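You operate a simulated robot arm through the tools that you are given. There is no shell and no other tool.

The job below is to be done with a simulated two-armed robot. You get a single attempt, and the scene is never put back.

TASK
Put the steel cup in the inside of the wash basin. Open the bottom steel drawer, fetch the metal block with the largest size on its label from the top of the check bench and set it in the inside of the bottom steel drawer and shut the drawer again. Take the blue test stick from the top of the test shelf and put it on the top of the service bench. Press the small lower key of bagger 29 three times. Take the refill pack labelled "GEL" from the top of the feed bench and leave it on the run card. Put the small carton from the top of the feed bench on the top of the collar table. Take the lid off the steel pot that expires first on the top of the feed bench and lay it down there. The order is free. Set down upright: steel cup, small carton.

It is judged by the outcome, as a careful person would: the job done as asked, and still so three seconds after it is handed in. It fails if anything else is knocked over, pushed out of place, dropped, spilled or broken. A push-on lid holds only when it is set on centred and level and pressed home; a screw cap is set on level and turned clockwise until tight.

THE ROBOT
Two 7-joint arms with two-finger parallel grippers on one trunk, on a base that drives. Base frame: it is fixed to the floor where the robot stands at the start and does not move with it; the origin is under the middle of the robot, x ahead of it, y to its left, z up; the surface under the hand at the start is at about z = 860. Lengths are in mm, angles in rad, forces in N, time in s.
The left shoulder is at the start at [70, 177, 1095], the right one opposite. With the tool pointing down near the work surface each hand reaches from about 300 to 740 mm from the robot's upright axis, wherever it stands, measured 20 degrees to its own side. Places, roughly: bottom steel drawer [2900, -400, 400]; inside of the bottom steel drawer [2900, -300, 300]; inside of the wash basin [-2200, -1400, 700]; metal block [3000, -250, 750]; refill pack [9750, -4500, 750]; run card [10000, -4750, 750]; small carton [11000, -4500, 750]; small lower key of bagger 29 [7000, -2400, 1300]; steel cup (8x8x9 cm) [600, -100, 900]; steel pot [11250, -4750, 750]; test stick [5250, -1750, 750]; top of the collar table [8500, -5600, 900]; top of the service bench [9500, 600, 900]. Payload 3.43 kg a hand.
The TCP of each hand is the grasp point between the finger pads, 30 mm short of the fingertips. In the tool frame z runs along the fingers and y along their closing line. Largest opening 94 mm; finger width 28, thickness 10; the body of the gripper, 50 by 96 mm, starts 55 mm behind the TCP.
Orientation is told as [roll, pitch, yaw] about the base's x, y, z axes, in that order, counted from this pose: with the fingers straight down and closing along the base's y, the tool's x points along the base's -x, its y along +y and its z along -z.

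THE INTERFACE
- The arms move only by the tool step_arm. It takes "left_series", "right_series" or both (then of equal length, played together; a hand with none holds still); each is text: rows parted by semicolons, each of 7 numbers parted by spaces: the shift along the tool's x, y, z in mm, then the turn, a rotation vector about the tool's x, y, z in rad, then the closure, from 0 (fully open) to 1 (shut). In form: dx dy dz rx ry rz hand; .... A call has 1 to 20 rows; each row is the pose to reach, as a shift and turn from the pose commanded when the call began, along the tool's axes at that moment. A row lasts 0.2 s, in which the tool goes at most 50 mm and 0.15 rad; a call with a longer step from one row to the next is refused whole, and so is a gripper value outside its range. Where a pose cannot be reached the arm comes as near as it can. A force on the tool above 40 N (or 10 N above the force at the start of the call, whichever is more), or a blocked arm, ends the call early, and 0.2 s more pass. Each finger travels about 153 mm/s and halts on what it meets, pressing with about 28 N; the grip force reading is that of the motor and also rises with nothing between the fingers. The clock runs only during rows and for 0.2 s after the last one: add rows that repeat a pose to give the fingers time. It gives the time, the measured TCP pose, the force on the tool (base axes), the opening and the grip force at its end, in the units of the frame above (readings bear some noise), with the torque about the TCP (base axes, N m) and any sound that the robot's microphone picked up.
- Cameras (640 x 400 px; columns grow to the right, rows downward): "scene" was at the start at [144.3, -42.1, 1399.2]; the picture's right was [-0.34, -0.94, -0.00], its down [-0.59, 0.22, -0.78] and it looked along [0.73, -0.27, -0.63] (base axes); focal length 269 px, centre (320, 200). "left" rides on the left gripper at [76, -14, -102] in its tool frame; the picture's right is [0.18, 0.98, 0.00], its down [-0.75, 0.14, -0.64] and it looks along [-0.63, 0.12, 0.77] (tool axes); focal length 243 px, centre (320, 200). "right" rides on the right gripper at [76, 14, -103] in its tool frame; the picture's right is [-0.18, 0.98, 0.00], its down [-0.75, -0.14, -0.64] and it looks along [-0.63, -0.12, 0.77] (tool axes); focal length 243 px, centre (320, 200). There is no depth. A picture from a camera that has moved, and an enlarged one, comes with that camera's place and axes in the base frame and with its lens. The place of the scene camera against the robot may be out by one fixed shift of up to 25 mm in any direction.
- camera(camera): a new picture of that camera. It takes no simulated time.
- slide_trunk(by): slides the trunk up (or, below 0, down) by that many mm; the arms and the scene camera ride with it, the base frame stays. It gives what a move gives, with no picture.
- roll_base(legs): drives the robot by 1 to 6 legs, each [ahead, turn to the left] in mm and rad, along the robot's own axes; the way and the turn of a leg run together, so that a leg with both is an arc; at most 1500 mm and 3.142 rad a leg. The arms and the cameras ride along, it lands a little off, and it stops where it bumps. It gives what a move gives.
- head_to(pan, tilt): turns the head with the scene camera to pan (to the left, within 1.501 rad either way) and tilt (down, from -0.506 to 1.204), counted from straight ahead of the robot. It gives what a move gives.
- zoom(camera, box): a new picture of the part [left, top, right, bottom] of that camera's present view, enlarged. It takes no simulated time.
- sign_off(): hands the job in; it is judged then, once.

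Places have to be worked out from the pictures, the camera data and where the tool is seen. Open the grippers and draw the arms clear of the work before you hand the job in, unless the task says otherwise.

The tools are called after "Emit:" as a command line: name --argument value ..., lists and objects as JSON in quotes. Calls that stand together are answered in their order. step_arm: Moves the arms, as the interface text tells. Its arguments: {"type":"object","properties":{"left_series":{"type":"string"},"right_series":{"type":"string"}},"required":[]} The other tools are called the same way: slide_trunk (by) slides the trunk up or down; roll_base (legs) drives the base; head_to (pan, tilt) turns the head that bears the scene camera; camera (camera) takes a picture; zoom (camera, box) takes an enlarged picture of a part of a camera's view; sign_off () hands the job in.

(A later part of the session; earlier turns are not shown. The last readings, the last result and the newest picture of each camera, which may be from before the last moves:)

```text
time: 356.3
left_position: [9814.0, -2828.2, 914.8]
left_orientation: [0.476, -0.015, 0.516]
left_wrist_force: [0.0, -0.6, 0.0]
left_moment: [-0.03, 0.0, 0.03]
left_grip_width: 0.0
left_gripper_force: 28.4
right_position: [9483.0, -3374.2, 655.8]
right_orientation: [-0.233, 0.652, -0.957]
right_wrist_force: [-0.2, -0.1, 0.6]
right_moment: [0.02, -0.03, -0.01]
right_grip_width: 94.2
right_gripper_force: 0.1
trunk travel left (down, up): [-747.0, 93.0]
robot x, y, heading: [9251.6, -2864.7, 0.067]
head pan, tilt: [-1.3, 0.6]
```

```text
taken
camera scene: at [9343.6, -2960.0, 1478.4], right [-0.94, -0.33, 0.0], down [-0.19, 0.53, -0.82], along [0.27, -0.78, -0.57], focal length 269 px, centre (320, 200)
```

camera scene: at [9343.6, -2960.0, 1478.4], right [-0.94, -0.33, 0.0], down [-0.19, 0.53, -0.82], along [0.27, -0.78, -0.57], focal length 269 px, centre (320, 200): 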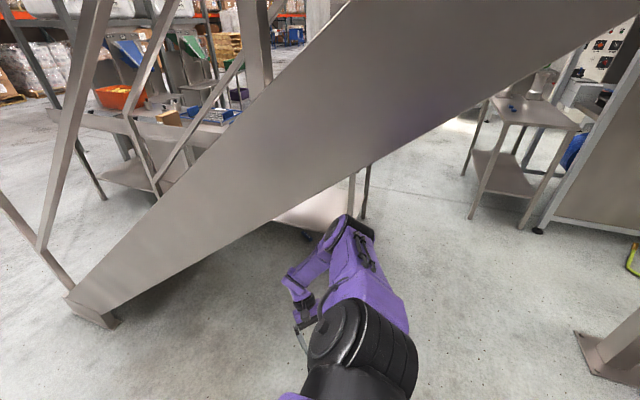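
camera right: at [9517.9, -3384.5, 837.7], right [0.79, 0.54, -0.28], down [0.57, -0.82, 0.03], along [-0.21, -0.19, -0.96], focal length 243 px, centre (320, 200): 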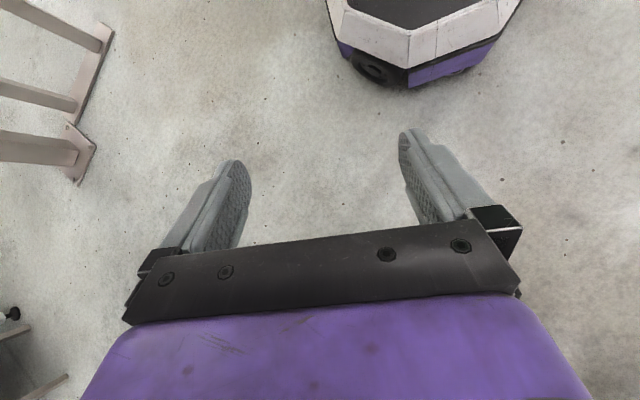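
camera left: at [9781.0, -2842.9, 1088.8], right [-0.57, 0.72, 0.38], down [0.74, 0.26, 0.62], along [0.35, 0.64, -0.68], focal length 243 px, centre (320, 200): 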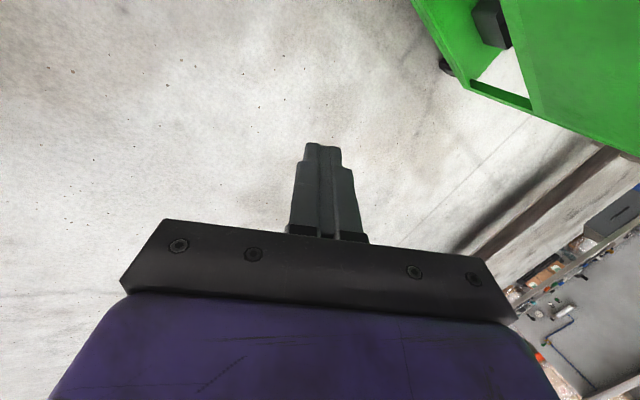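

Free at last. I lower a further 120 mm to get the elbow well below the stair plate.

Emit:
slide_trunk --by -120

Emit:
step_arm --left_series "0 0 0 0 0 0 1; 0 0 0 0 0 0 1"

Emit:
camera --camera "scene"

```text
time: 357.8
left_position: [9813.3, -2828.1, 794.0]
left_orientation: [0.477, -0.013, 0.517]
left_wrist_force: [0.2, 0.2, 0.3]
left_moment: [0.02, -0.05, 0.01]
left_grip_width: 0.0
left_gripper_force: 28.4
right_position: [9482.2, -3376.5, 534.8]
right_orientation: [-0.232, 0.652, -0.958]
right_wrist_force: [-0.5, 0.3, -0.6]
right_moment: [0.0, 0.0, -0.02]
right_grip_width: 93.9
right_gripper_force: 0.0
trunk travel left (down, up): [-627.0, 213.0]
robot x, y, heading: [9250.2, -2865.0, 0.073]
head pan, tilt: [-1.3, 0.6]
```

```text
time: 358.4
left_position: [9812.8, -2828.2, 792.6]
left_orientation: [0.478, -0.014, 0.516]
left_wrist_force: [-0.5, 1.2, -0.5]
left_moment: [0.01, -0.01, 0.03]
left_grip_width: 0.0
left_gripper_force: 28.1
right_position: [9483.3, -3375.6, 534.1]
right_orientation: [-0.233, 0.653, -0.956]
right_wrist_force: [-0.2, -0.2, 0.2]
right_moment: [0.01, -0.03, -0.06]
right_grip_width: 94.1
right_gripper_force: 0.1
trunk travel left (down, up): [-627.0, 213.0]
robot x, y, heading: [9249.7, -2867.2, 0.07]
head pan, tilt: [-1.3, 0.6]
```

```text
taken
camera scene: at [9343.8, -2960.0, 1358.4], right [-0.94, -0.33, 0.0], down [-0.19, 0.53, -0.82], along [0.27, -0.78, -0.57], focal length 269 px, centre (320, 200)
```

scene: 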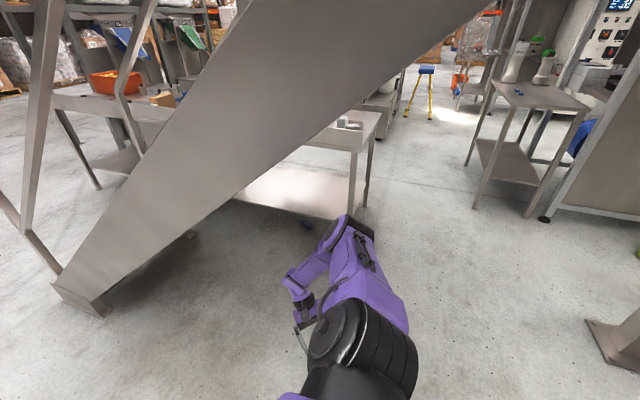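

All stable. Now I bring the right hand forward and inward to a compact, downward-pointing pose (elbow stays below the stair plate).

Emit:
step_arm --right_series "12 29 -18 0.0061 -0.0501 -0.0567 0; 24 58 -37 0.0121 -0.1003 -0.1133 0; 36 86 -55 0.0182 -0.1504 -0.17 0; 48 115 -73 0.0243 -0.2005 -0.2266 0; 60 144 -92 0.0303 -0.2506 -0.2833 0; 72 173 -110 0.0364 -0.3008 -0.3399 0; 84 201 -128 0.0425 -0.3509 -0.3966 0; 95 230 -147 0.0485 -0.401 -0.4533 0; 107 259 -165 0.0546 -0.4512 -0.5099 0; 119 288 -184 0.0606 -0.5013 -0.5666 0; 131 316 -202 0.0667 -0.5514 -0.6232 0; 143 345 -220 0.0728 -0.6015 -0.6799 0; 155 374 -239 0.0788 -0.6517 -0.7365 0; 167 403 -257 0.0849 -0.7018 -0.7932 0; 167 403 -257 0.0849 -0.7018 -0.7932 0"

Emit:
camera --camera "scene"

```text
time: 361.6
left_position: [9813.3, -2827.6, 795.4]
left_orientation: [0.48, -0.014, 0.519]
left_wrist_force: [-1.0, 0.2, 0.4]
left_moment: [-0.02, -0.01, -0.01]
left_grip_width: 0.2
left_gripper_force: 28.5
right_position: [9827.7, -3085.2, 763.9]
right_orientation: [0.008, -0.006, -0.044]
right_wrist_force: [0.6, 0.2, -0.6]
right_moment: [0.02, -0.01, 0.02]
right_grip_width: 94.0
right_gripper_force: 0.0
trunk travel left (down, up): [-627.0, 213.0]
robot x, y, heading: [9253.2, -2866.9, 0.069]
head pan, tilt: [-1.3, 0.6]
```

```text
taken
camera scene: at [9343.6, -2960.7, 1358.3], right [-0.94, -0.33, 0.0], down [-0.19, 0.53, -0.82], along [0.27, -0.78, -0.57], focal length 269 px, centre (320, 200)
```

scene: 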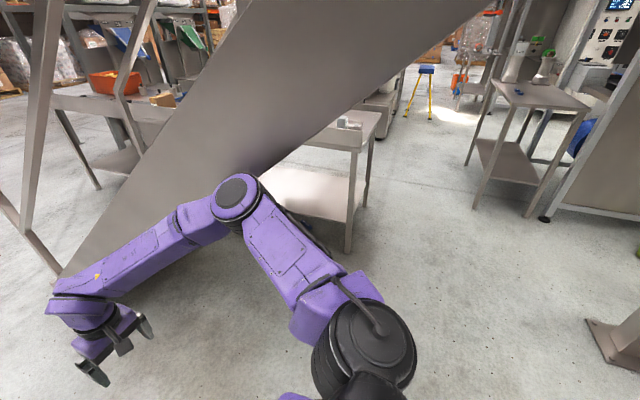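

Free and compact again. Now I look on the floor for the stick.

Emit:
head_to --pan 0.1 --tilt 0.7

Emit:
camera --camera "scene"

Emit:
camera --camera "right"

Emit:
camera --camera "left"

```text
time: 363.2
left_position: [9813.6, -2827.3, 793.9]
left_orientation: [0.479, -0.014, 0.517]
left_wrist_force: [-1.0, -0.6, -0.1]
left_moment: [-0.03, -0.01, -0.02]
left_grip_width: 0.0
left_gripper_force: 28.1
right_position: [9828.9, -3085.6, 765.1]
right_orientation: [0.007, -0.004, -0.043]
right_wrist_force: [-0.3, 0.0, 0.3]
right_moment: [0.04, 0.01, -0.01]
right_grip_width: 93.9
right_gripper_force: 0.0
trunk travel left (down, up): [-627.0, 213.0]
robot x, y, heading: [9249.5, -2868.1, 0.069]
head pan, tilt: [0.099, 0.7]
```

```text
taken
camera scene: at [9398.4, -2862.5, 1349.8], right [0.17, -0.99, 0.0], down [-0.64, -0.11, -0.76], along [0.75, 0.13, -0.64], focal length 269 px, centre (320, 200)
```

scene: 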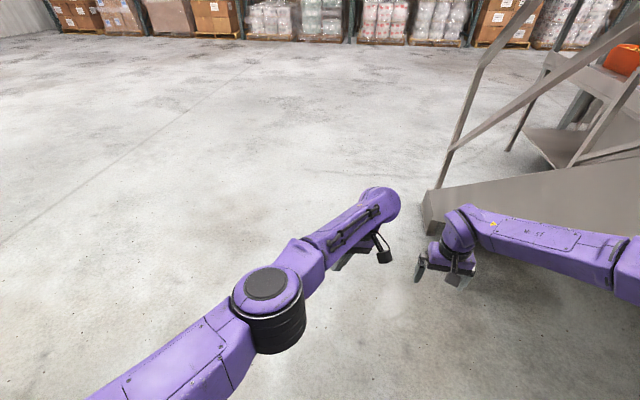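

```text
taken
camera right: at [9751.9, -3069.3, 865.8], right [0.23, 0.97, 0.01], down [0.74, -0.18, 0.64], along [0.63, -0.14, -0.77], focal length 243 px, centre (320, 200)
```

right: 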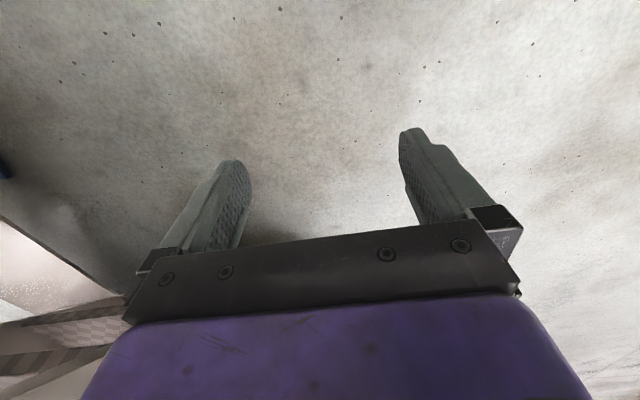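

```text
taken
camera left: at [9776.5, -2916.9, 877.5], right [-0.6, 0.66, 0.45], down [0.73, 0.22, 0.65], along [0.33, 0.71, -0.62], focal length 243 px, centre (320, 200)
```

left: 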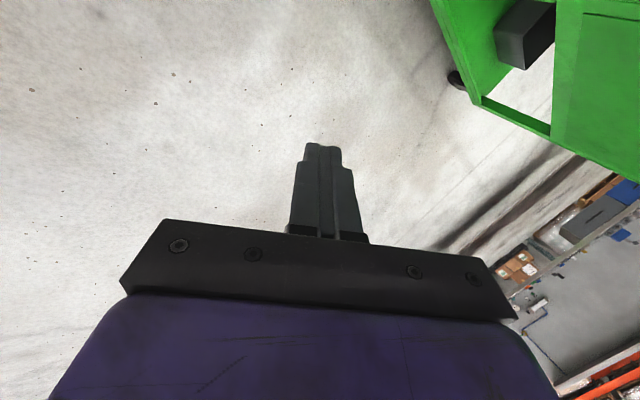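

A small dark-blue object shows on the floor under the stairs side in an earlier view. I zoom in there.

Emit:
head_to --pan -1.2 --tilt 0.45

Emit:
camera --camera "scene"

Emit:
zoom --camera "scene" --box '[150, 130, 390, 280]'

```text
time: 364.6
left_position: [9814.0, -2828.1, 793.9]
left_orientation: [0.478, -0.014, 0.515]
left_wrist_force: [0.1, 0.8, -0.7]
left_moment: [0.04, -0.01, 0.0]
left_grip_width: 0.1
left_gripper_force: 28.3
right_position: [9828.3, -3084.6, 765.3]
right_orientation: [0.008, -0.003, -0.044]
right_wrist_force: [-1.0, -0.4, -0.4]
right_moment: [-0.04, 0.01, -0.01]
right_grip_width: 93.8
right_gripper_force: 0.0
trunk travel left (down, up): [-627.0, 213.0]
robot x, y, heading: [9249.7, -2865.8, 0.067]
head pan, tilt: [-1.201, 0.45]
```

```text
taken
camera scene: at [9353.6, -2959.7, 1371.9], right [-0.91, -0.42, 0.0], down [-0.18, 0.39, -0.9], along [0.38, -0.82, -0.44], focal length 269 px, centre (320, 200)
```

scene: 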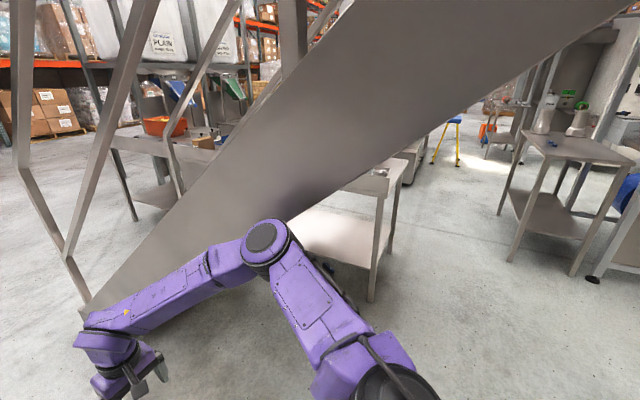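

```text
2.67 times, centred on (270, 205) of scene
camera zoom: at [9353.6, -2959.7, 1371.9], right [-0.91, -0.42, 0.0], down [-0.18, 0.39, -0.9], along [0.38, -0.82, -0.44], focal length 718 px, centre (453, 187)
```

zoom: 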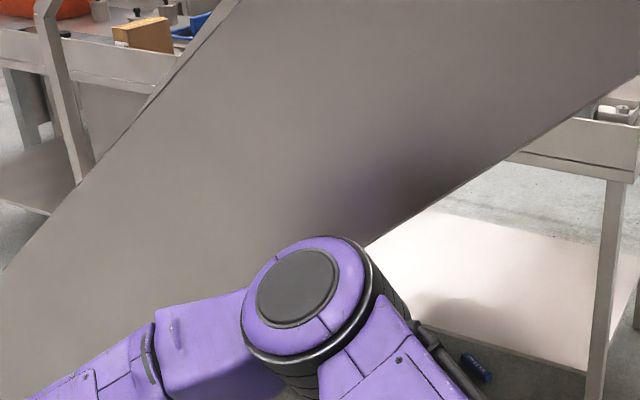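

There is a dark-blue, stick-sized object on the floor at about [9976, -4463], near the feed bench — likely the stick. I'll go round to that side: lower the trunk (so I pass under the stairs), and back out westward first.

Emit:
slide_trunk --by -200

Emit:
roll_base --legs '[[-250, 0]]'

Emit:
head_to --pan -1.2 --tilt 0.3

Emit:
camera --camera "scene"

```text
time: 366.8
left_position: [9813.7, -2827.7, 594.0]
left_orientation: [0.476, -0.013, 0.516]
left_wrist_force: [-0.4, 0.4, 0.3]
left_moment: [0.01, -0.01, 0.0]
left_grip_width: 0.0
left_gripper_force: 27.7
right_position: [9828.3, -3084.0, 564.7]
right_orientation: [0.008, -0.003, -0.043]
right_wrist_force: [0.7, 0.1, 0.8]
right_moment: [-0.04, 0.03, 0.02]
right_grip_width: 94.0
right_gripper_force: 0.1
trunk travel left (down, up): [-427.0, 413.0]
robot x, y, heading: [9251.3, -2871.5, 0.064]
head pan, tilt: [-1.201, 0.45]
```

```text
time: 368.6
left_position: [9557.7, -2849.3, 594.3]
left_orientation: [0.476, -0.015, 0.508]
left_wrist_force: [0.1, 0.1, 0.7]
left_moment: [0.01, 0.0, 0.02]
left_grip_width: 0.0
left_gripper_force: 28.3
right_position: [9568.8, -3105.7, 563.9]
right_orientation: [0.007, -0.005, -0.052]
right_wrist_force: [0.2, -0.1, 0.6]
right_moment: [-0.03, -0.04, 0.05]
right_grip_width: 94.1
right_gripper_force: 0.1
trunk travel left (down, up): [-427.0, 413.0]
robot x, y, heading: [8994.8, -2880.5, 0.058]
head pan, tilt: [-1.201, 0.45]
```

```text
time: 369.4
left_position: [9558.1, -2848.3, 593.9]
left_orientation: [0.478, -0.015, 0.509]
left_wrist_force: [0.5, -0.7, 0.1]
left_moment: [0.0, 0.0, -0.01]
left_grip_width: 0.0
left_gripper_force: 28.1
right_position: [9570.5, -3106.2, 564.8]
right_orientation: [0.006, -0.004, -0.051]
right_wrist_force: [-1.0, 0.2, 0.4]
right_moment: [-0.03, 0.03, 0.01]
right_grip_width: 93.8
right_gripper_force: 0.0
trunk travel left (down, up): [-427.0, 413.0]
robot x, y, heading: [8992.1, -2882.6, 0.055]
head pan, tilt: [-1.201, 0.3]
```

```text
taken
camera scene: at [9097.2, -2977.9, 1185.8], right [-0.91, -0.42, 0.0], down [-0.12, 0.27, -0.95], along [0.4, -0.87, -0.3], focal length 269 px, centre (320, 200)
```

scene: 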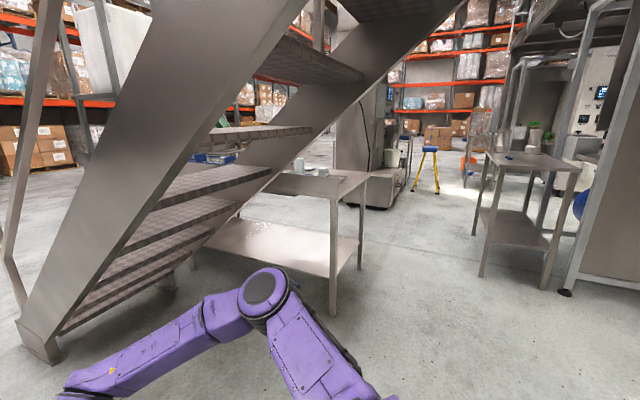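

I can move freely. From here I see the feed bench (left end x≈9610, y -4279…-4876) and the collar table (x 8300…8710, front y≈-5180). I back a bit more, turn to face south and drive under the high part of the stairs.

Emit:
roll_base --legs '[[-150, 0], [0, -1.47]]'

Emit:
roll_base --legs '[[700, 0], [600, 0]]'

Emit:
head_to --pan 0.6 --tilt 0.35

Emit:
camera --camera "scene"

Emit:
head_to --pan -0.3 --tilt 0.35

Emit:
camera --camera "scene"

```text
time: 374.3
left_position: [8944.3, -3446.4, 594.8]
left_orientation: [0.478, -0.012, -0.934]
left_wrist_force: [0.1, -0.5, 0.3]
left_moment: [-0.01, -0.01, -0.03]
left_grip_width: 0.0
left_gripper_force: 27.6
right_position: [8688.8, -3491.0, 563.4]
right_orientation: [0.007, -0.004, -1.497]
right_wrist_force: [-0.5, -0.5, 0.3]
right_moment: [0.03, -0.04, -0.01]
right_grip_width: 94.2
right_gripper_force: 0.0
trunk travel left (down, up): [-427.0, 413.0]
robot x, y, heading: [8838.0, -2888.2, -1.384]
head pan, tilt: [-1.201, 0.3]
```

```text
time: 381.1
left_position: [9168.1, -4716.5, 593.3]
left_orientation: [0.479, -0.015, -0.948]
left_wrist_force: [0.2, 0.0, 0.2]
left_moment: [0.02, -0.01, -0.02]
left_grip_width: 0.0
left_gripper_force: 28.0
right_position: [8912.4, -4756.6, 564.4]
right_orientation: [0.005, -0.004, -1.51]
right_wrist_force: [-1.1, -0.2, 0.9]
right_moment: [-0.01, 0.05, 0.01]
right_grip_width: 94.2
right_gripper_force: 0.0
trunk travel left (down, up): [-427.0, 413.0]
robot x, y, heading: [9071.9, -4158.3, -1.4]
head pan, tilt: [-1.201, 0.3]
```

```text
time: 382.9
left_position: [9168.9, -4716.3, 592.7]
left_orientation: [0.478, -0.012, -0.946]
left_wrist_force: [-0.4, -1.3, 0.6]
left_moment: [0.02, 0.01, 0.0]
left_grip_width: 0.1
left_gripper_force: 28.2
right_position: [8912.9, -4757.3, 563.6]
right_orientation: [0.007, -0.003, -1.51]
right_wrist_force: [-0.1, 0.1, -0.3]
right_moment: [0.05, 0.01, 0.02]
right_grip_width: 93.9
right_gripper_force: 0.1
trunk travel left (down, up): [-427.0, 413.0]
robot x, y, heading: [9068.0, -4158.8, -1.403]
head pan, tilt: [0.6, 0.351]
```

```text
taken
camera scene: at [9156.7, -4289.2, 1181.2], right [-0.72, -0.7, 0.0], down [-0.24, 0.25, -0.94], along [0.65, -0.67, -0.34], focal length 269 px, centre (320, 200)
```

scene: 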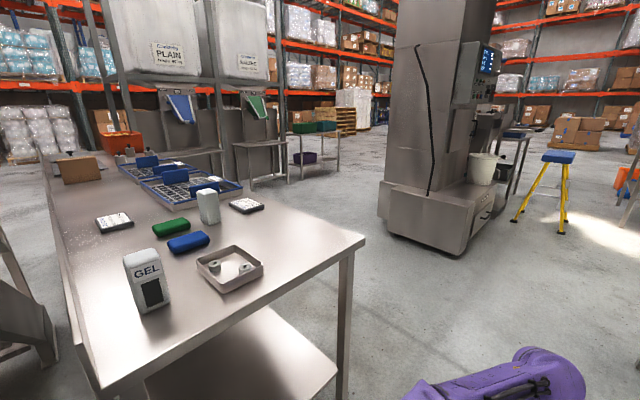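

```text
time: 384.1
left_position: [9168.9, -4715.5, 593.3]
left_orientation: [0.477, -0.013, -0.947]
left_wrist_force: [0.2, 0.0, -0.1]
left_moment: [-0.02, 0.01, -0.02]
left_grip_width: 0.0
left_gripper_force: 27.8
right_position: [8912.4, -4757.1, 563.9]
right_orientation: [0.008, -0.002, -1.511]
right_wrist_force: [-0.3, -0.2, 0.4]
right_moment: [0.01, 0.03, -0.05]
right_grip_width: 94.2
right_gripper_force: 0.0
trunk travel left (down, up): [-427.0, 413.0]
robot x, y, heading: [9069.9, -4160.2, -1.396]
head pan, tilt: [-0.3, 0.351]
```

```text
taken
camera scene: at [9080.0, -4314.7, 1181.1], right [-0.99, 0.13, 0.0], down [0.04, 0.34, -0.94], along [-0.12, -0.93, -0.34], focal length 269 px, centre (320, 200)
```

scene: 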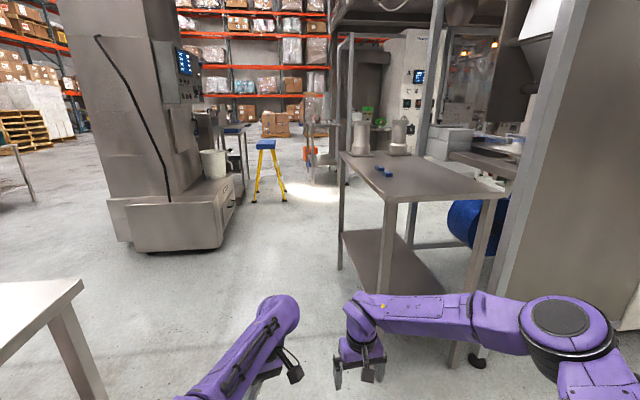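

I see the feed bench with the GEL pack near its left end, and the collar table to the right. I look along the floor under the feed bench for the stick.

Emit:
head_to --pan 1.3 --tilt 0.6

Emit:
camera --camera "scene"

```text
time: 385.8
left_position: [9168.3, -4715.1, 593.4]
left_orientation: [0.48, -0.014, -0.948]
left_wrist_force: [0.5, -0.7, -0.7]
left_moment: [-0.05, 0.03, 0.0]
left_grip_width: 0.1
left_gripper_force: 28.1
right_position: [8913.3, -4757.3, 564.5]
right_orientation: [0.007, -0.003, -1.512]
right_wrist_force: [-0.5, 0.5, 0.1]
right_moment: [-0.04, 0.02, 0.02]
right_grip_width: 94.1
right_gripper_force: 0.0
trunk travel left (down, up): [-427.0, 413.0]
robot x, y, heading: [9071.8, -4162.0, -1.395]
head pan, tilt: [1.3, 0.6]
```

```text
taken
camera scene: at [9179.8, -4231.3, 1158.4], right [-0.1, -0.99, 0.0], down [-0.56, 0.06, -0.83], along [0.82, -0.08, -0.56], focal length 269 px, centre (320, 200)
```

scene: 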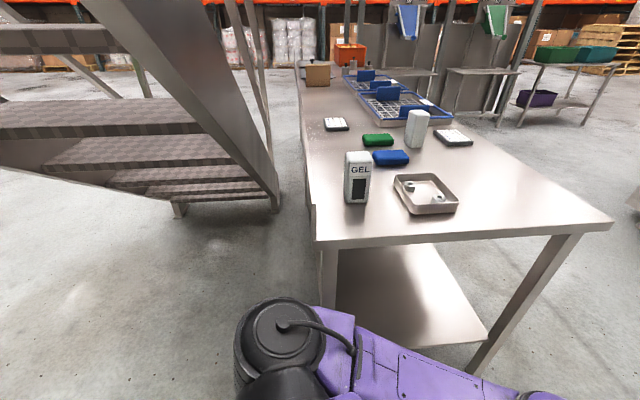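

I zoom in on the feed bench to identify the objects.

Emit:
zoom --camera "scene" --box '[290, 50, 490, 220]'

Emit:
zoom --camera "scene" --box '[330, 110, 490, 220]'

```text
2.35 times, centred on (390, 135) of scene
camera zoom: at [9179.8, -4231.3, 1158.4], right [-0.1, -0.99, 0.0], down [-0.56, 0.06, -0.83], along [0.82, -0.08, -0.56], focal length 634 px, centre (155, 353)
```

zoom: 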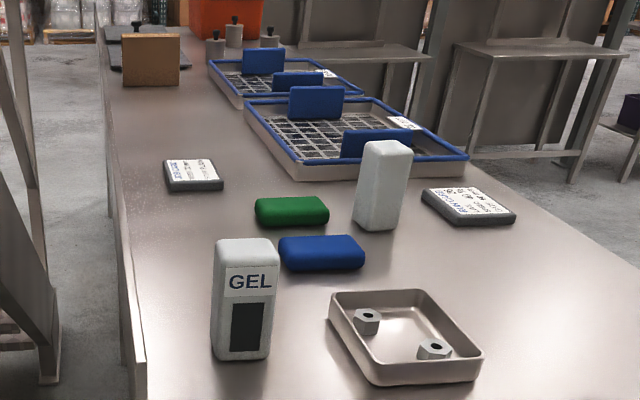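

```text
3.64 times, centred on (410, 165) of scene
camera zoom: at [9179.8, -4231.3, 1158.4], right [-0.1, -0.99, 0.0], down [-0.56, 0.06, -0.83], along [0.82, -0.08, -0.56], focal length 979 px, centre (-7, 327)
```

zoom: 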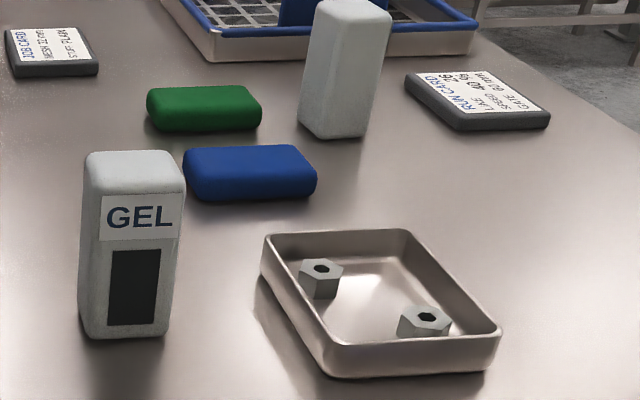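

The bench holds the GEL pack (near [9710, -4365]), a RUN CARD and a JOB CARD, and at the far end the carton and pots. Before turning toward the bench I raise the trunk and bring both hands back to compact poses above bench height.

Emit:
slide_trunk --by 298

Emit:
step_arm --left_series "2 36 -6 0.0522 -0.0106 0.0494 1; 5 72 -11 0.1044 -0.0211 0.0987 0.8; 7 108 -17 0.1566 -0.0317 0.1481 0.5; 9 144 -23 0.2088 -0.0422 0.1974 0; 11 180 -28 0.2609 -0.0528 0.2468 0; 14 216 -34 0.3131 -0.0633 0.2961 0; 16 252 -40 0.3653 -0.0739 0.3455 0; 18 288 -45 0.4175 -0.0844 0.3948 0; 21 324 -51 0.4697 -0.095 0.4442 0; 21 324 -51 0.4697 -0.095 0.4442 0" --right_series "14 0 -24 0 0 0 0; 29 0 -49 0 0 0 0; 43 0 -73 0 0 0 0; 58 0 -98 0 0 0 0; 72 0 -122 0 0 0 0; 87 0 -147 0 0 0 0; 101 0 -171 0 0 0 0; 115 0 -196 0 0 0 0; 130 0 -220 0 0 0 0; 130 0 -220 0 0 0 0"

Emit:
head_to --pan 0.0 --tilt 0.5

Emit:
camera --camera "scene"

```text
time: 388.7
left_position: [9168.9, -4716.9, 892.1]
left_orientation: [0.479, -0.014, -0.949]
left_wrist_force: [0.4, 0.0, 0.8]
left_moment: [0.01, 0.01, 0.02]
left_grip_width: 0.1
left_gripper_force: 28.1
right_position: [8912.0, -4756.9, 861.9]
right_orientation: [0.007, -0.003, -1.511]
right_wrist_force: [1.0, -0.3, -0.1]
right_moment: [-0.06, 0.0, -0.03]
right_grip_width: 94.2
right_gripper_force: 0.0
trunk travel left (down, up): [-725.0, 115.0]
robot x, y, heading: [9068.8, -4159.0, -1.408]
head pan, tilt: [1.3, 0.6]
```

```text
time: 390.9
left_position: [9370.4, -4544.2, 1084.2]
left_orientation: [0.0, 0.004, -1.398]
left_wrist_force: [-0.4, -1.2, -0.2]
left_moment: [0.0, -0.04, 0.0]
left_grip_width: 94.0
left_gripper_force: 0.1
right_position: [8903.5, -4626.1, 1079.6]
right_orientation: [0.008, -0.003, -1.511]
right_wrist_force: [-0.1, -0.4, -0.2]
right_moment: [0.04, -0.01, 0.02]
right_grip_width: 93.9
right_gripper_force: 0.1
trunk travel left (down, up): [-725.0, 115.0]
robot x, y, heading: [9071.3, -4162.3, -1.4]
head pan, tilt: [1.3, 0.6]
```

```text
time: 392.4
left_position: [9370.7, -4542.9, 1083.9]
left_orientation: [0.004, -0.001, -1.395]
left_wrist_force: [-0.3, 0.7, 0.6]
left_moment: [0.02, -0.04, 0.0]
left_grip_width: 94.1
left_gripper_force: 0.0
right_position: [8902.8, -4625.2, 1081.2]
right_orientation: [0.005, -0.004, -1.512]
right_wrist_force: [0.0, 0.6, -0.8]
right_moment: [-0.03, -0.01, 0.02]
right_grip_width: 93.9
right_gripper_force: 0.0
trunk travel left (down, up): [-725.0, 115.0]
robot x, y, heading: [9069.1, -4161.2, -1.402]
head pan, tilt: [0.0, 0.499]
```

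```text
taken
camera scene: at [9107.7, -4311.8, 1465.5], right [-0.99, -0.17, 0.0], down [-0.08, 0.47, -0.88], along [0.15, -0.87, -0.48], focal length 269 px, centre (320, 200)
```

scene: 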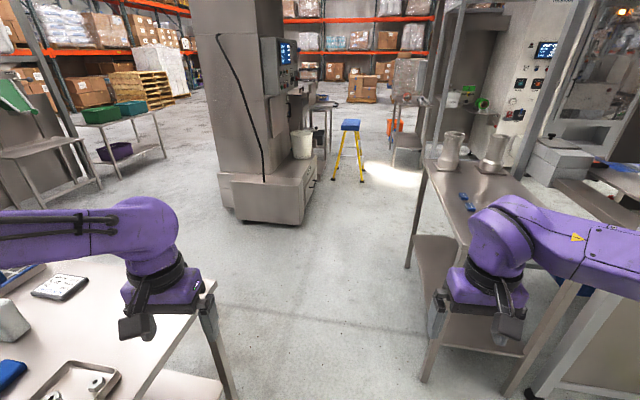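

Both arms are tidy. I drive 330 mm on and turn left to face the feed bench's west end.

Emit:
roll_base --legs '[[330, 0], [0, 1.4]]'

Emit:
head_to --pan 0.15 --tilt 0.6

Emit:
camera --camera "scene"

Emit:
camera --camera "left"

```text
time: 398.1
left_position: [9550.2, -4247.7, 1085.5]
left_orientation: [0.006, 0.005, 0.025]
left_wrist_force: [-0.4, -0.4, 0.4]
left_moment: [0.02, -0.03, -0.01]
left_grip_width: 94.0
left_gripper_force: 0.1
right_position: [9562.3, -4722.3, 1079.1]
right_orientation: [0.012, -0.001, -0.086]
right_wrist_force: [-0.4, 0.2, 0.4]
right_moment: [0.01, 0.02, -0.03]
right_grip_width: 93.9
right_gripper_force: 0.0
trunk travel left (down, up): [-725.0, 115.0]
robot x, y, heading: [9122.2, -4481.6, 0.022]
head pan, tilt: [0.0, 0.499]
```

```text
time: 398.8
left_position: [9551.1, -4247.9, 1085.0]
left_orientation: [0.008, 0.001, 0.027]
left_wrist_force: [-0.4, 0.3, 0.5]
left_moment: [0.03, -0.01, -0.02]
left_grip_width: 94.0
left_gripper_force: 0.0
right_position: [9562.2, -4721.3, 1078.5]
right_orientation: [0.011, -0.002, -0.089]
right_wrist_force: [0.2, 0.2, 0.1]
right_moment: [-0.03, -0.03, 0.0]
right_grip_width: 94.0
right_gripper_force: 0.1
trunk travel left (down, up): [-725.0, 115.0]
robot x, y, heading: [9125.9, -4486.7, 0.023]
head pan, tilt: [0.15, 0.6]
```

```text
taken
camera scene: at [9278.8, -4486.6, 1456.3], right [0.17, -0.99, 0.0], down [-0.56, -0.09, -0.82], along [0.81, 0.14, -0.57], focal length 269 px, centre (320, 200)
```

scene: 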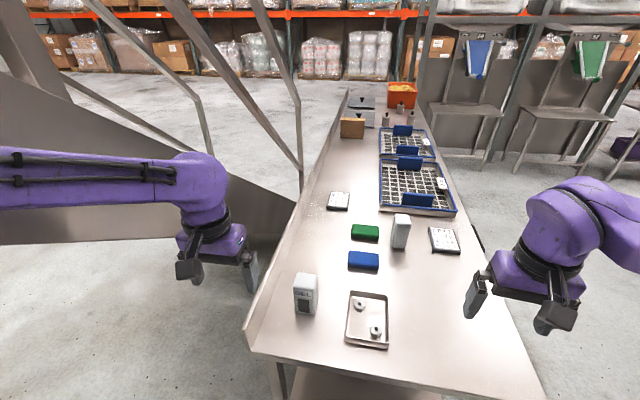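

```text
taken
camera left: at [9475.4, -4264.5, 1187.2], right [-0.21, 0.98, 0.01], down [0.75, 0.16, 0.64], along [0.63, 0.14, -0.77], focal length 243 px, centre (320, 200)
```

left: 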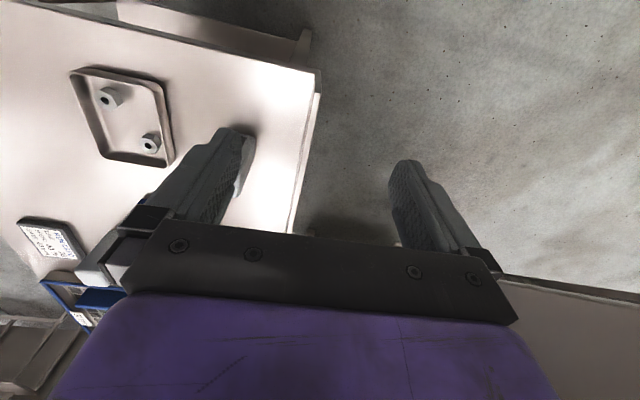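

The left elbow would come near the stairs' other stringer if I drive straight ahead, so I shift my stand to the right (south) by about 200 mm.

Emit:
roll_base --legs '[[0, -1.07], [235, 0], [0, 1.07]]'

Emit:
head_to --pan 0.3 --tilt 0.7

Emit:
camera --camera "scene"

Emit:
camera --camera "left"

```text
time: 406.1
left_position: [9658.6, -4463.0, 1084.3]
left_orientation: [0.004, 0.001, -0.001]
left_wrist_force: [0.0, -1.0, 0.9]
left_moment: [-0.02, 0.01, 0.0]
left_grip_width: 93.8
left_gripper_force: 0.1
right_position: [9656.8, -4936.7, 1080.8]
right_orientation: [0.007, -0.004, -0.115]
right_wrist_force: [0.3, -0.4, 0.7]
right_moment: [0.0, 0.01, -0.03]
right_grip_width: 94.0
right_gripper_force: 0.2
trunk travel left (down, up): [-725.0, 115.0]
robot x, y, heading: [9228.5, -4689.3, -0.002]
head pan, tilt: [0.15, 0.6]
```

```text
time: 406.8
left_position: [9658.0, -4463.3, 1084.0]
left_orientation: [0.002, 0.001, -0.002]
left_wrist_force: [0.0, 0.2, -0.2]
left_moment: [-0.01, 0.02, 0.04]
left_grip_width: 94.1
left_gripper_force: 0.1
right_position: [9657.6, -4935.7, 1082.5]
right_orientation: [0.007, -0.004, -0.115]
right_wrist_force: [0.2, -0.7, 0.3]
right_moment: [-0.02, -0.01, -0.01]
right_grip_width: 93.9
right_gripper_force: 0.1
trunk travel left (down, up): [-725.0, 115.0]
robot x, y, heading: [9228.4, -4688.6, -0.006]
head pan, tilt: [0.3, 0.7]
```

```text
taken
camera scene: at [9373.8, -4679.6, 1447.8], right [0.29, -0.96, 0.0], down [-0.62, -0.19, -0.77], along [0.73, 0.22, -0.64], focal length 269 px, centre (320, 200)
```

scene: 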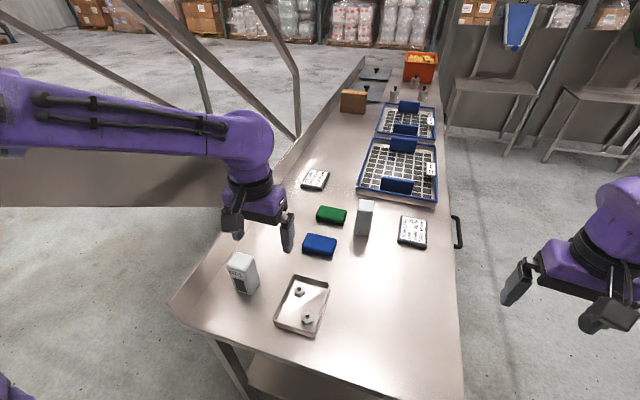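

```text
taken
camera left: at [9582.7, -4476.2, 1186.9], right [-0.18, 0.98, 0.0], down [0.75, 0.14, 0.64], along [0.63, 0.12, -0.77], focal length 243 px, centre (320, 200)
```

left: 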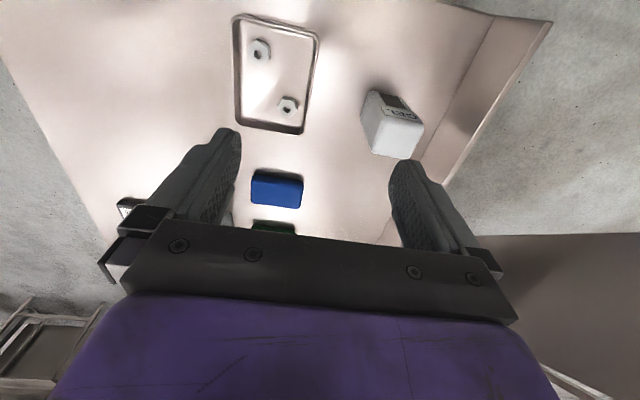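

I zoom in on the GEL pack with the left wrist camera.

Emit:
zoom --camera "left" --box '[310, 60, 470, 180]'

Emit:
zoom --camera "scene" --box '[200, 160, 360, 350]'

```text
3.33 times, centred on (390, 120) of left
camera zoom: at [9582.7, -4476.2, 1186.9], right [-0.18, 0.98, 0.0], down [0.75, 0.14, 0.64], along [0.63, 0.12, -0.77], focal length 809 px, centre (87, 467)
```

zoom: 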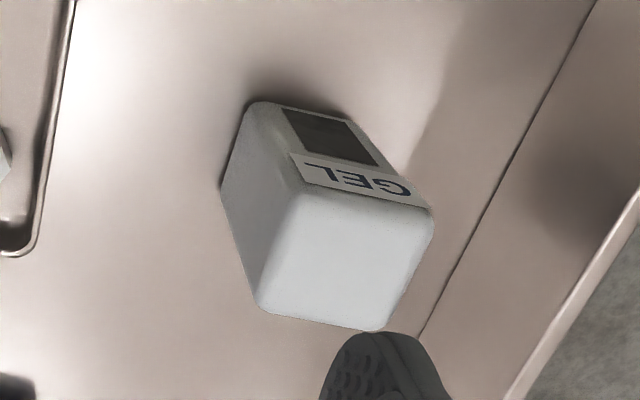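

```text
2.11 times, centred on (280, 255) of scene
camera zoom: at [9373.8, -4679.6, 1447.8], right [0.29, -0.96, 0.0], down [-0.62, -0.19, -0.77], along [0.73, 0.22, -0.64], focal length 567 px, centre (404, 84)
```

zoom: 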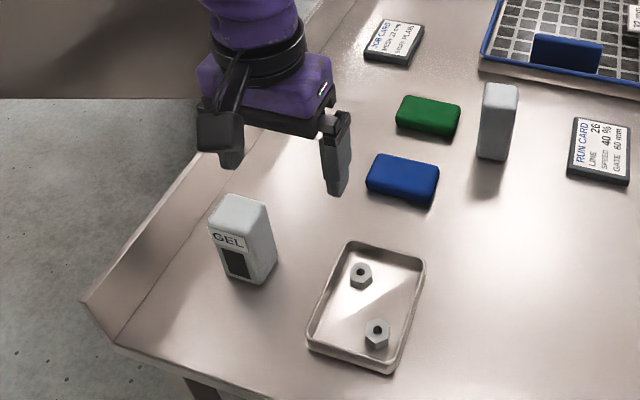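

The GEL pack stands at about [9704, -4350], 50×52 mm, ~105 mm tall, square to the bench. I bring the left hand above it.

Emit:
step_arm --left_series "-9 23 0 0 0 0 0; -18 45 10 0 0 0 0; -28 68 40 0 0 0 0; -37 90 75 0 0 0 0; -46 113 110 0 0 0 0; -46 113 122 0 0 0 0; -46 113 122 0 0 0 0"

Emit:
camera --camera "left"

Emit:
zoom --camera "scene" --box '[160, 100, 360, 310]'

```text
time: 408.4
left_position: [9705.0, -4350.2, 964.6]
left_orientation: [0.002, 0.002, -0.003]
left_wrist_force: [0.2, -0.6, 0.0]
left_moment: [-0.04, 0.02, -0.02]
left_grip_width: 94.2
left_gripper_force: 0.1
right_position: [9657.0, -4936.8, 1082.6]
right_orientation: [0.006, -0.003, -0.115]
right_wrist_force: [-0.1, -1.2, -0.2]
right_moment: [-0.02, -0.03, -0.02]
right_grip_width: 93.7
right_gripper_force: 0.1
trunk travel left (down, up): [-725.0, 115.0]
robot x, y, heading: [9229.0, -4691.3, 0.001]
head pan, tilt: [0.3, 0.7]
```

```text
taken
camera left: at [9629.1, -4364.1, 1067.4], right [-0.18, 0.98, 0.0], down [0.75, 0.14, 0.64], along [0.63, 0.12, -0.77], focal length 243 px, centre (320, 200)
```

left: 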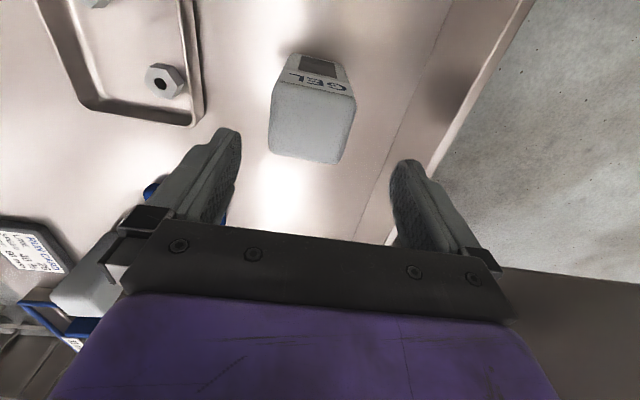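

```text
1.90 times, centred on (260, 205) of scene
camera zoom: at [9373.7, -4679.8, 1447.8], right [0.29, -0.96, 0.0], down [-0.62, -0.19, -0.76], along [0.73, 0.22, -0.64], focal length 513 px, centre (434, 190)
```

zoom: 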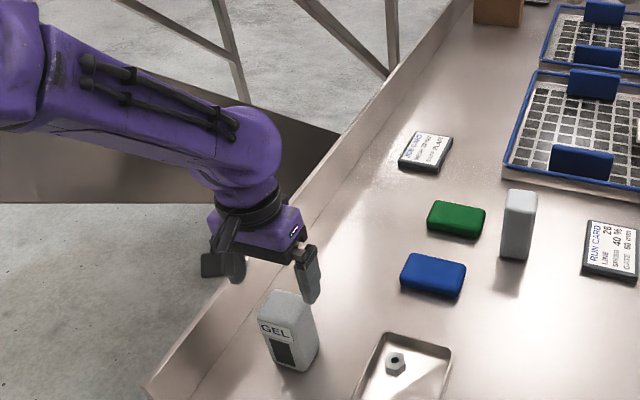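

Triangulated top centre: [9698, -4356, 900]. I correct by a few millimetres, descend and close on the pack.

Emit:
step_arm --left_series "7 -6 0 0 0 0 0; 7 -6 35 0 0 0 0; 7 -6 70 0 0 0 0; 7 -6 107 0 0 0 0; 7 -6 107 0 0 0 0; 7 -6 107 0 0 0 0.3; 7 -6 107 0 0 0 1; 7 -6 107 0 0 0 1; 7 -6 107 0 0 0 1"

Emit:
camera --camera "left"

```text
time: 409.5
left_position: [9699.9, -4353.8, 859.1]
left_orientation: [0.007, -0.009, -0.001]
left_wrist_force: [-3.2, -0.6, 15.4]
left_moment: [-0.02, -0.11, 0.03]
left_grip_width: 94.0
left_gripper_force: 0.0
right_position: [9655.7, -4936.9, 1081.5]
right_orientation: [0.008, -0.007, -0.114]
right_wrist_force: [0.5, 0.5, 0.1]
right_moment: [0.01, 0.02, 0.01]
right_grip_width: 93.9
right_gripper_force: 0.1
trunk travel left (down, up): [-725.0, 115.0]
robot x, y, heading: [9228.4, -4693.5, 0.002]
head pan, tilt: [0.3, 0.7]
stopped in row 5 (left hand): the force on the tool passed its limit at 52 N (the readings are from after the stop); the commanded pose is now the measured one
```

```text
taken
camera left: at [9623.2, -4367.8, 961.1], right [-0.18, 0.98, 0.0], down [0.75, 0.14, 0.65], along [0.64, 0.12, -0.76], focal length 243 px, centre (320, 200)
```

left: 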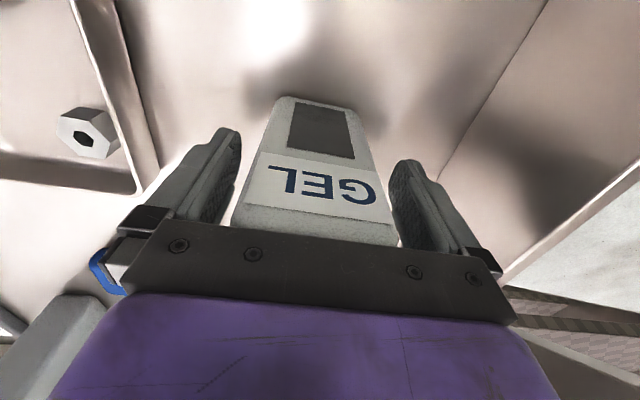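

The palm just touched the pack's top (it is ~914 high); the pack still stands. I rise 8 mm and close the fingers.

Emit:
step_arm --left_series "0 0 -4 0 0 0 0; 0 0 -8 0 0 0 0; 0 0 -8 0 0 0 0.3; 0 0 -8 0 0 0 1; 0 0 -8 0 0 0 1; 0 0 -8 0 0 0 1"

Emit:
camera --camera "left"

```text
time: 410.9
left_position: [9699.2, -4352.1, 867.5]
left_orientation: [0.005, -0.006, -0.001]
left_wrist_force: [-0.9, 1.2, 0.7]
left_moment: [-0.04, 0.09, 0.01]
left_grip_width: 59.3
left_gripper_force: 28.0
right_position: [9657.9, -4936.4, 1080.9]
right_orientation: [0.007, -0.002, -0.115]
right_wrist_force: [0.2, -0.2, -1.2]
right_moment: [0.02, 0.01, 0.03]
right_grip_width: 94.2
right_gripper_force: 0.1
trunk travel left (down, up): [-725.0, 115.0]
robot x, y, heading: [9229.4, -4691.0, -0.004]
head pan, tilt: [0.3, 0.7]
```

```text
taken
camera left: at [9623.8, -4366.5, 968.5], right [-0.18, 0.98, 0.0], down [0.75, 0.14, 0.65], along [0.64, 0.12, -0.76], focal length 243 px, centre (320, 200)
```

left: 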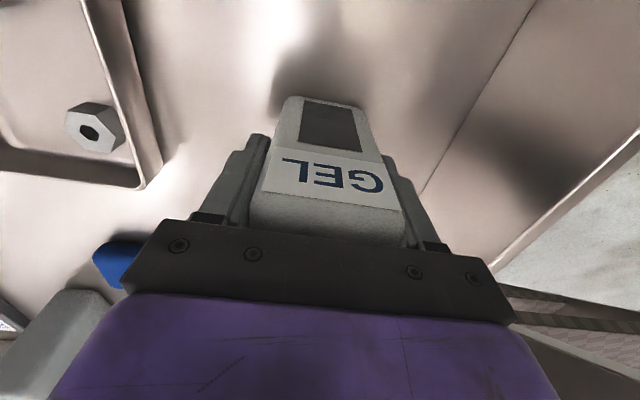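

GEL pack gripped. I lift it, bring the hand back, and drive round the south-west corner to the bench's south side.

Emit:
step_arm --left_series "0 0 -30 0 0 0 1; 0 0 -70 0 0 0 1; 0 0 -115 0 0 0 1; 0 0 -160 0 0 0 1; 0 0 -205 0 0 0 1; 15 -35 -215 0 0 0 1; 30 -70 -215 0 0 0 1; 42 -108 -215 0 0 0 1; 42 -108 -215 0 0 0 1"

Emit:
roll_base --legs '[[0, -1.57], [560, 0]]'

Emit:
roll_base --legs '[[0, 1.57], [500, 0], [460, 0]]'

Emit:
head_to --pan 0.8 --tilt 0.5

Emit:
camera --camera "scene"

```text
time: 412.9
left_position: [9666.2, -4454.9, 1073.9]
left_orientation: [-0.022, -0.003, 0.011]
left_wrist_force: [-0.2, 0.1, -0.7]
left_moment: [-0.03, 0.02, -0.01]
left_grip_width: 59.6
left_gripper_force: 28.5
left hand out of reach, approached as far as the arm can: row 8, 9
right_position: [9658.0, -4933.5, 1081.6]
right_orientation: [0.004, -0.003, -0.114]
right_wrist_force: [0.6, 0.5, 0.0]
right_moment: [-0.01, -0.01, -0.01]
right_grip_width: 94.0
right_gripper_force: 0.1
trunk travel left (down, up): [-725.0, 115.0]
robot x, y, heading: [9226.8, -4693.0, -0.005]
head pan, tilt: [0.3, 0.7]
```

```text
time: 419.9
left_position: [9460.2, -5681.7, 1074.4]
left_orientation: [-0.016, -0.005, -1.568]
left_wrist_force: [0.8, -1.1, -1.3]
left_moment: [0.0, 0.0, -0.03]
left_grip_width: 59.6
left_gripper_force: 28.1
right_position: [8982.2, -5672.1, 1081.7]
right_orientation: [0.007, -0.003, -1.686]
right_wrist_force: [0.4, 0.3, -0.5]
right_moment: [0.01, -0.02, 0.0]
right_grip_width: 94.0
right_gripper_force: 0.0
trunk travel left (down, up): [-725.0, 115.0]
robot x, y, heading: [9229.9, -5245.8, -1.57]
head pan, tilt: [0.3, 0.7]
```

```text
time: 429.0
left_position: [10609.9, -4977.3, 1075.2]
left_orientation: [-0.021, -0.005, 0.037]
left_wrist_force: [-0.3, 0.0, -1.0]
left_moment: [0.0, -0.01, -0.02]
left_grip_width: 59.6
left_gripper_force: 28.0
right_position: [10615.5, -5455.1, 1081.2]
right_orientation: [0.008, -0.004, -0.081]
right_wrist_force: [0.0, -0.9, -0.3]
right_moment: [0.0, -0.03, 0.02]
right_grip_width: 93.7
right_gripper_force: 0.1
trunk travel left (down, up): [-725.0, 115.0]
robot x, y, heading: [10178.7, -5226.2, 0.022]
head pan, tilt: [0.3, 0.7]
```

```text
time: 429.9
left_position: [10610.9, -4978.5, 1074.0]
left_orientation: [-0.024, -0.004, 0.036]
left_wrist_force: [0.6, -0.5, -0.6]
left_moment: [0.0, -0.02, 0.0]
left_grip_width: 59.3
left_gripper_force: 27.5
right_position: [10616.3, -5456.5, 1080.7]
right_orientation: [0.008, -0.005, -0.083]
right_wrist_force: [-0.7, 0.1, 0.0]
right_moment: [0.0, 0.01, -0.01]
right_grip_width: 93.9
right_gripper_force: 0.1
trunk travel left (down, up): [-725.0, 115.0]
robot x, y, heading: [10177.3, -5228.7, 0.029]
head pan, tilt: [0.799, 0.499]
```

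```text
taken
camera scene: at [10304.4, -5169.4, 1465.5], right [0.74, -0.68, 0.0], down [-0.32, -0.35, -0.88], along [0.59, 0.65, -0.48], focal length 269 px, centre (320, 200)
```

scene: 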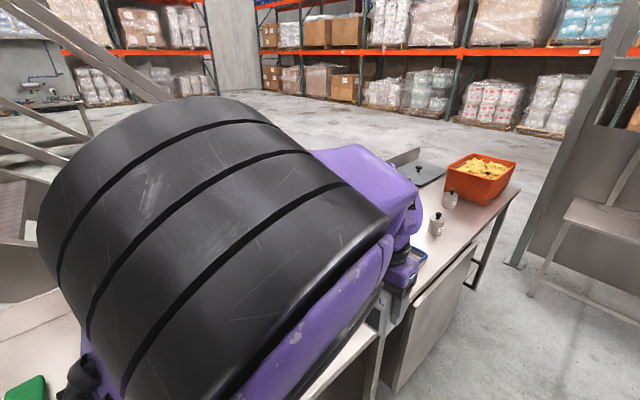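

I turn left to face the bench from the south side.

Emit:
roll_base --legs '[[0, 1.545]]'

Emit:
head_to --pan 0.1 --tilt 0.75

Emit:
camera --camera "scene"

Emit:
camera --camera "left"

```text
time: 434.1
left_position: [9948.5, -4785.5, 1075.1]
left_orientation: [-0.024, -0.003, 1.569]
left_wrist_force: [0.9, 0.0, -0.6]
left_moment: [0.01, -0.03, -0.01]
left_grip_width: 59.6
left_gripper_force: 27.8
right_position: [10426.6, -4798.0, 1080.7]
right_orientation: [0.006, -0.003, 1.448]
right_wrist_force: [0.1, 0.4, -0.1]
right_moment: [-0.04, 0.0, -0.03]
right_grip_width: 94.1
right_gripper_force: 0.1
trunk travel left (down, up): [-725.0, 115.0]
robot x, y, heading: [10182.5, -5223.7, 1.562]
head pan, tilt: [0.799, 0.499]
```

```text
time: 435.1
left_position: [9949.4, -4784.5, 1075.5]
left_orientation: [-0.025, -0.005, 1.568]
left_wrist_force: [-0.1, -0.4, -1.1]
left_moment: [0.02, 0.0, -0.01]
left_grip_width: 59.6
left_gripper_force: 28.4
right_position: [10427.7, -4798.0, 1082.0]
right_orientation: [0.007, -0.003, 1.448]
right_wrist_force: [0.7, 0.0, -0.1]
right_moment: [0.0, 0.0, -0.02]
right_grip_width: 94.0
right_gripper_force: 0.0
trunk travel left (down, up): [-725.0, 115.0]
robot x, y, heading: [10175.6, -5227.6, 1.562]
head pan, tilt: [0.099, 0.75]
```

```text
taken
camera scene: at [10186.1, -5104.8, 1443.5], right [1.0, 0.09, 0.0], down [0.06, -0.68, -0.73], along [-0.07, 0.73, -0.68], focal length 269 px, centre (320, 200)
```

scene: 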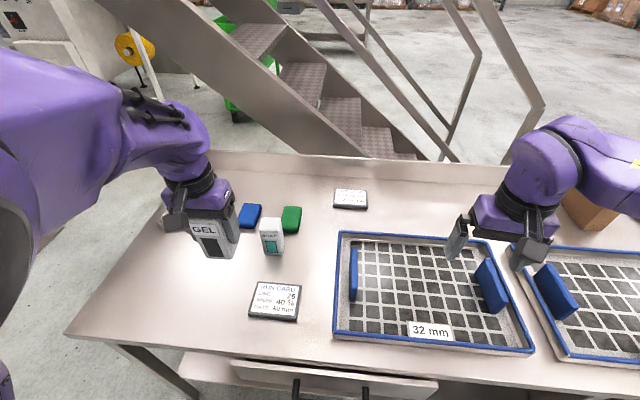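

```text
taken
camera left: at [9961.2, -4860.6, 1177.1], right [-0.98, -0.18, -0.02], down [-0.15, 0.75, 0.64], along [-0.1, 0.64, -0.77], focal length 243 px, centre (320, 200)
```

left: 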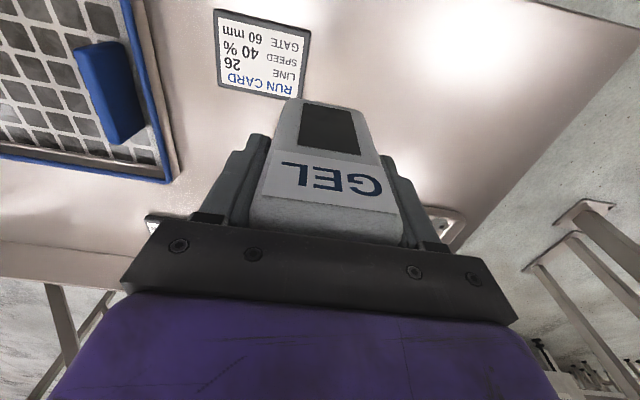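

The RUN CARD's centre is at about [10030, -4788], right next to the held pack. I move over it, level the hand and lower most of the way.

Emit:
step_arm --left_series "1 -27 0 -0.002 -0.008 0 1; 2 -54 0 -0.004 -0.016 0 1; 3.5 -81 0 -0.005 -0.025 0 1; 3.5 -81 40 -0.005 -0.025 0 1; 3.5 -81 80 -0.005 -0.025 0 1; 3.5 -81 120 -0.005 -0.025 0 1; 3.5 -81 150 -0.005 -0.025 0 1; 3.5 -81 150 -0.005 -0.025 0 1"

Emit:
camera --camera "left"

Emit:
zoom --camera "scene" --box '[200, 180, 360, 340]'

```text
time: 436.9
left_position: [10033.2, -4787.5, 924.8]
left_orientation: [-0.018, -0.034, 1.569]
left_wrist_force: [0.4, 0.5, -0.8]
left_moment: [0.01, 0.01, -0.02]
left_grip_width: 59.5
left_gripper_force: 28.3
left hand out of reach, approached as far as the arm can: row 1, 2, 3
right_position: [10427.3, -4798.5, 1082.0]
right_orientation: [0.007, -0.004, 1.448]
right_wrist_force: [0.7, 1.0, 0.1]
right_moment: [0.01, 0.01, -0.01]
right_grip_width: 94.0
right_gripper_force: 0.1
trunk travel left (down, up): [-725.0, 115.0]
robot x, y, heading: [10176.8, -5223.0, 1.557]
head pan, tilt: [0.099, 0.75]
```

```text
taken
camera left: at [10045.7, -4865.2, 1025.3], right [-0.98, -0.18, -0.02], down [-0.15, 0.73, 0.66], along [-0.1, 0.65, -0.75], focal length 243 px, centre (320, 200)
```

left: 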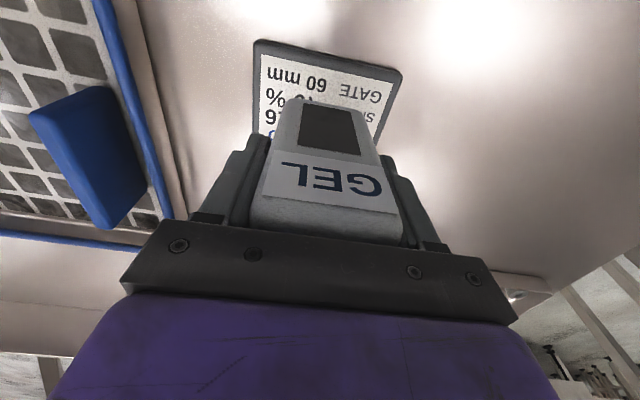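

```text
2.50 times, centred on (280, 260) of scene
camera zoom: at [10186.5, -5105.2, 1443.5], right [1.0, 0.09, 0.0], down [0.06, -0.68, -0.73], along [-0.06, 0.73, -0.68], focal length 673 px, centre (420, 50)
```

zoom: 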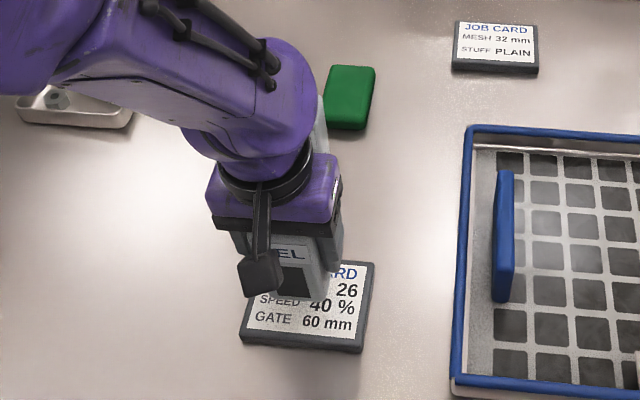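

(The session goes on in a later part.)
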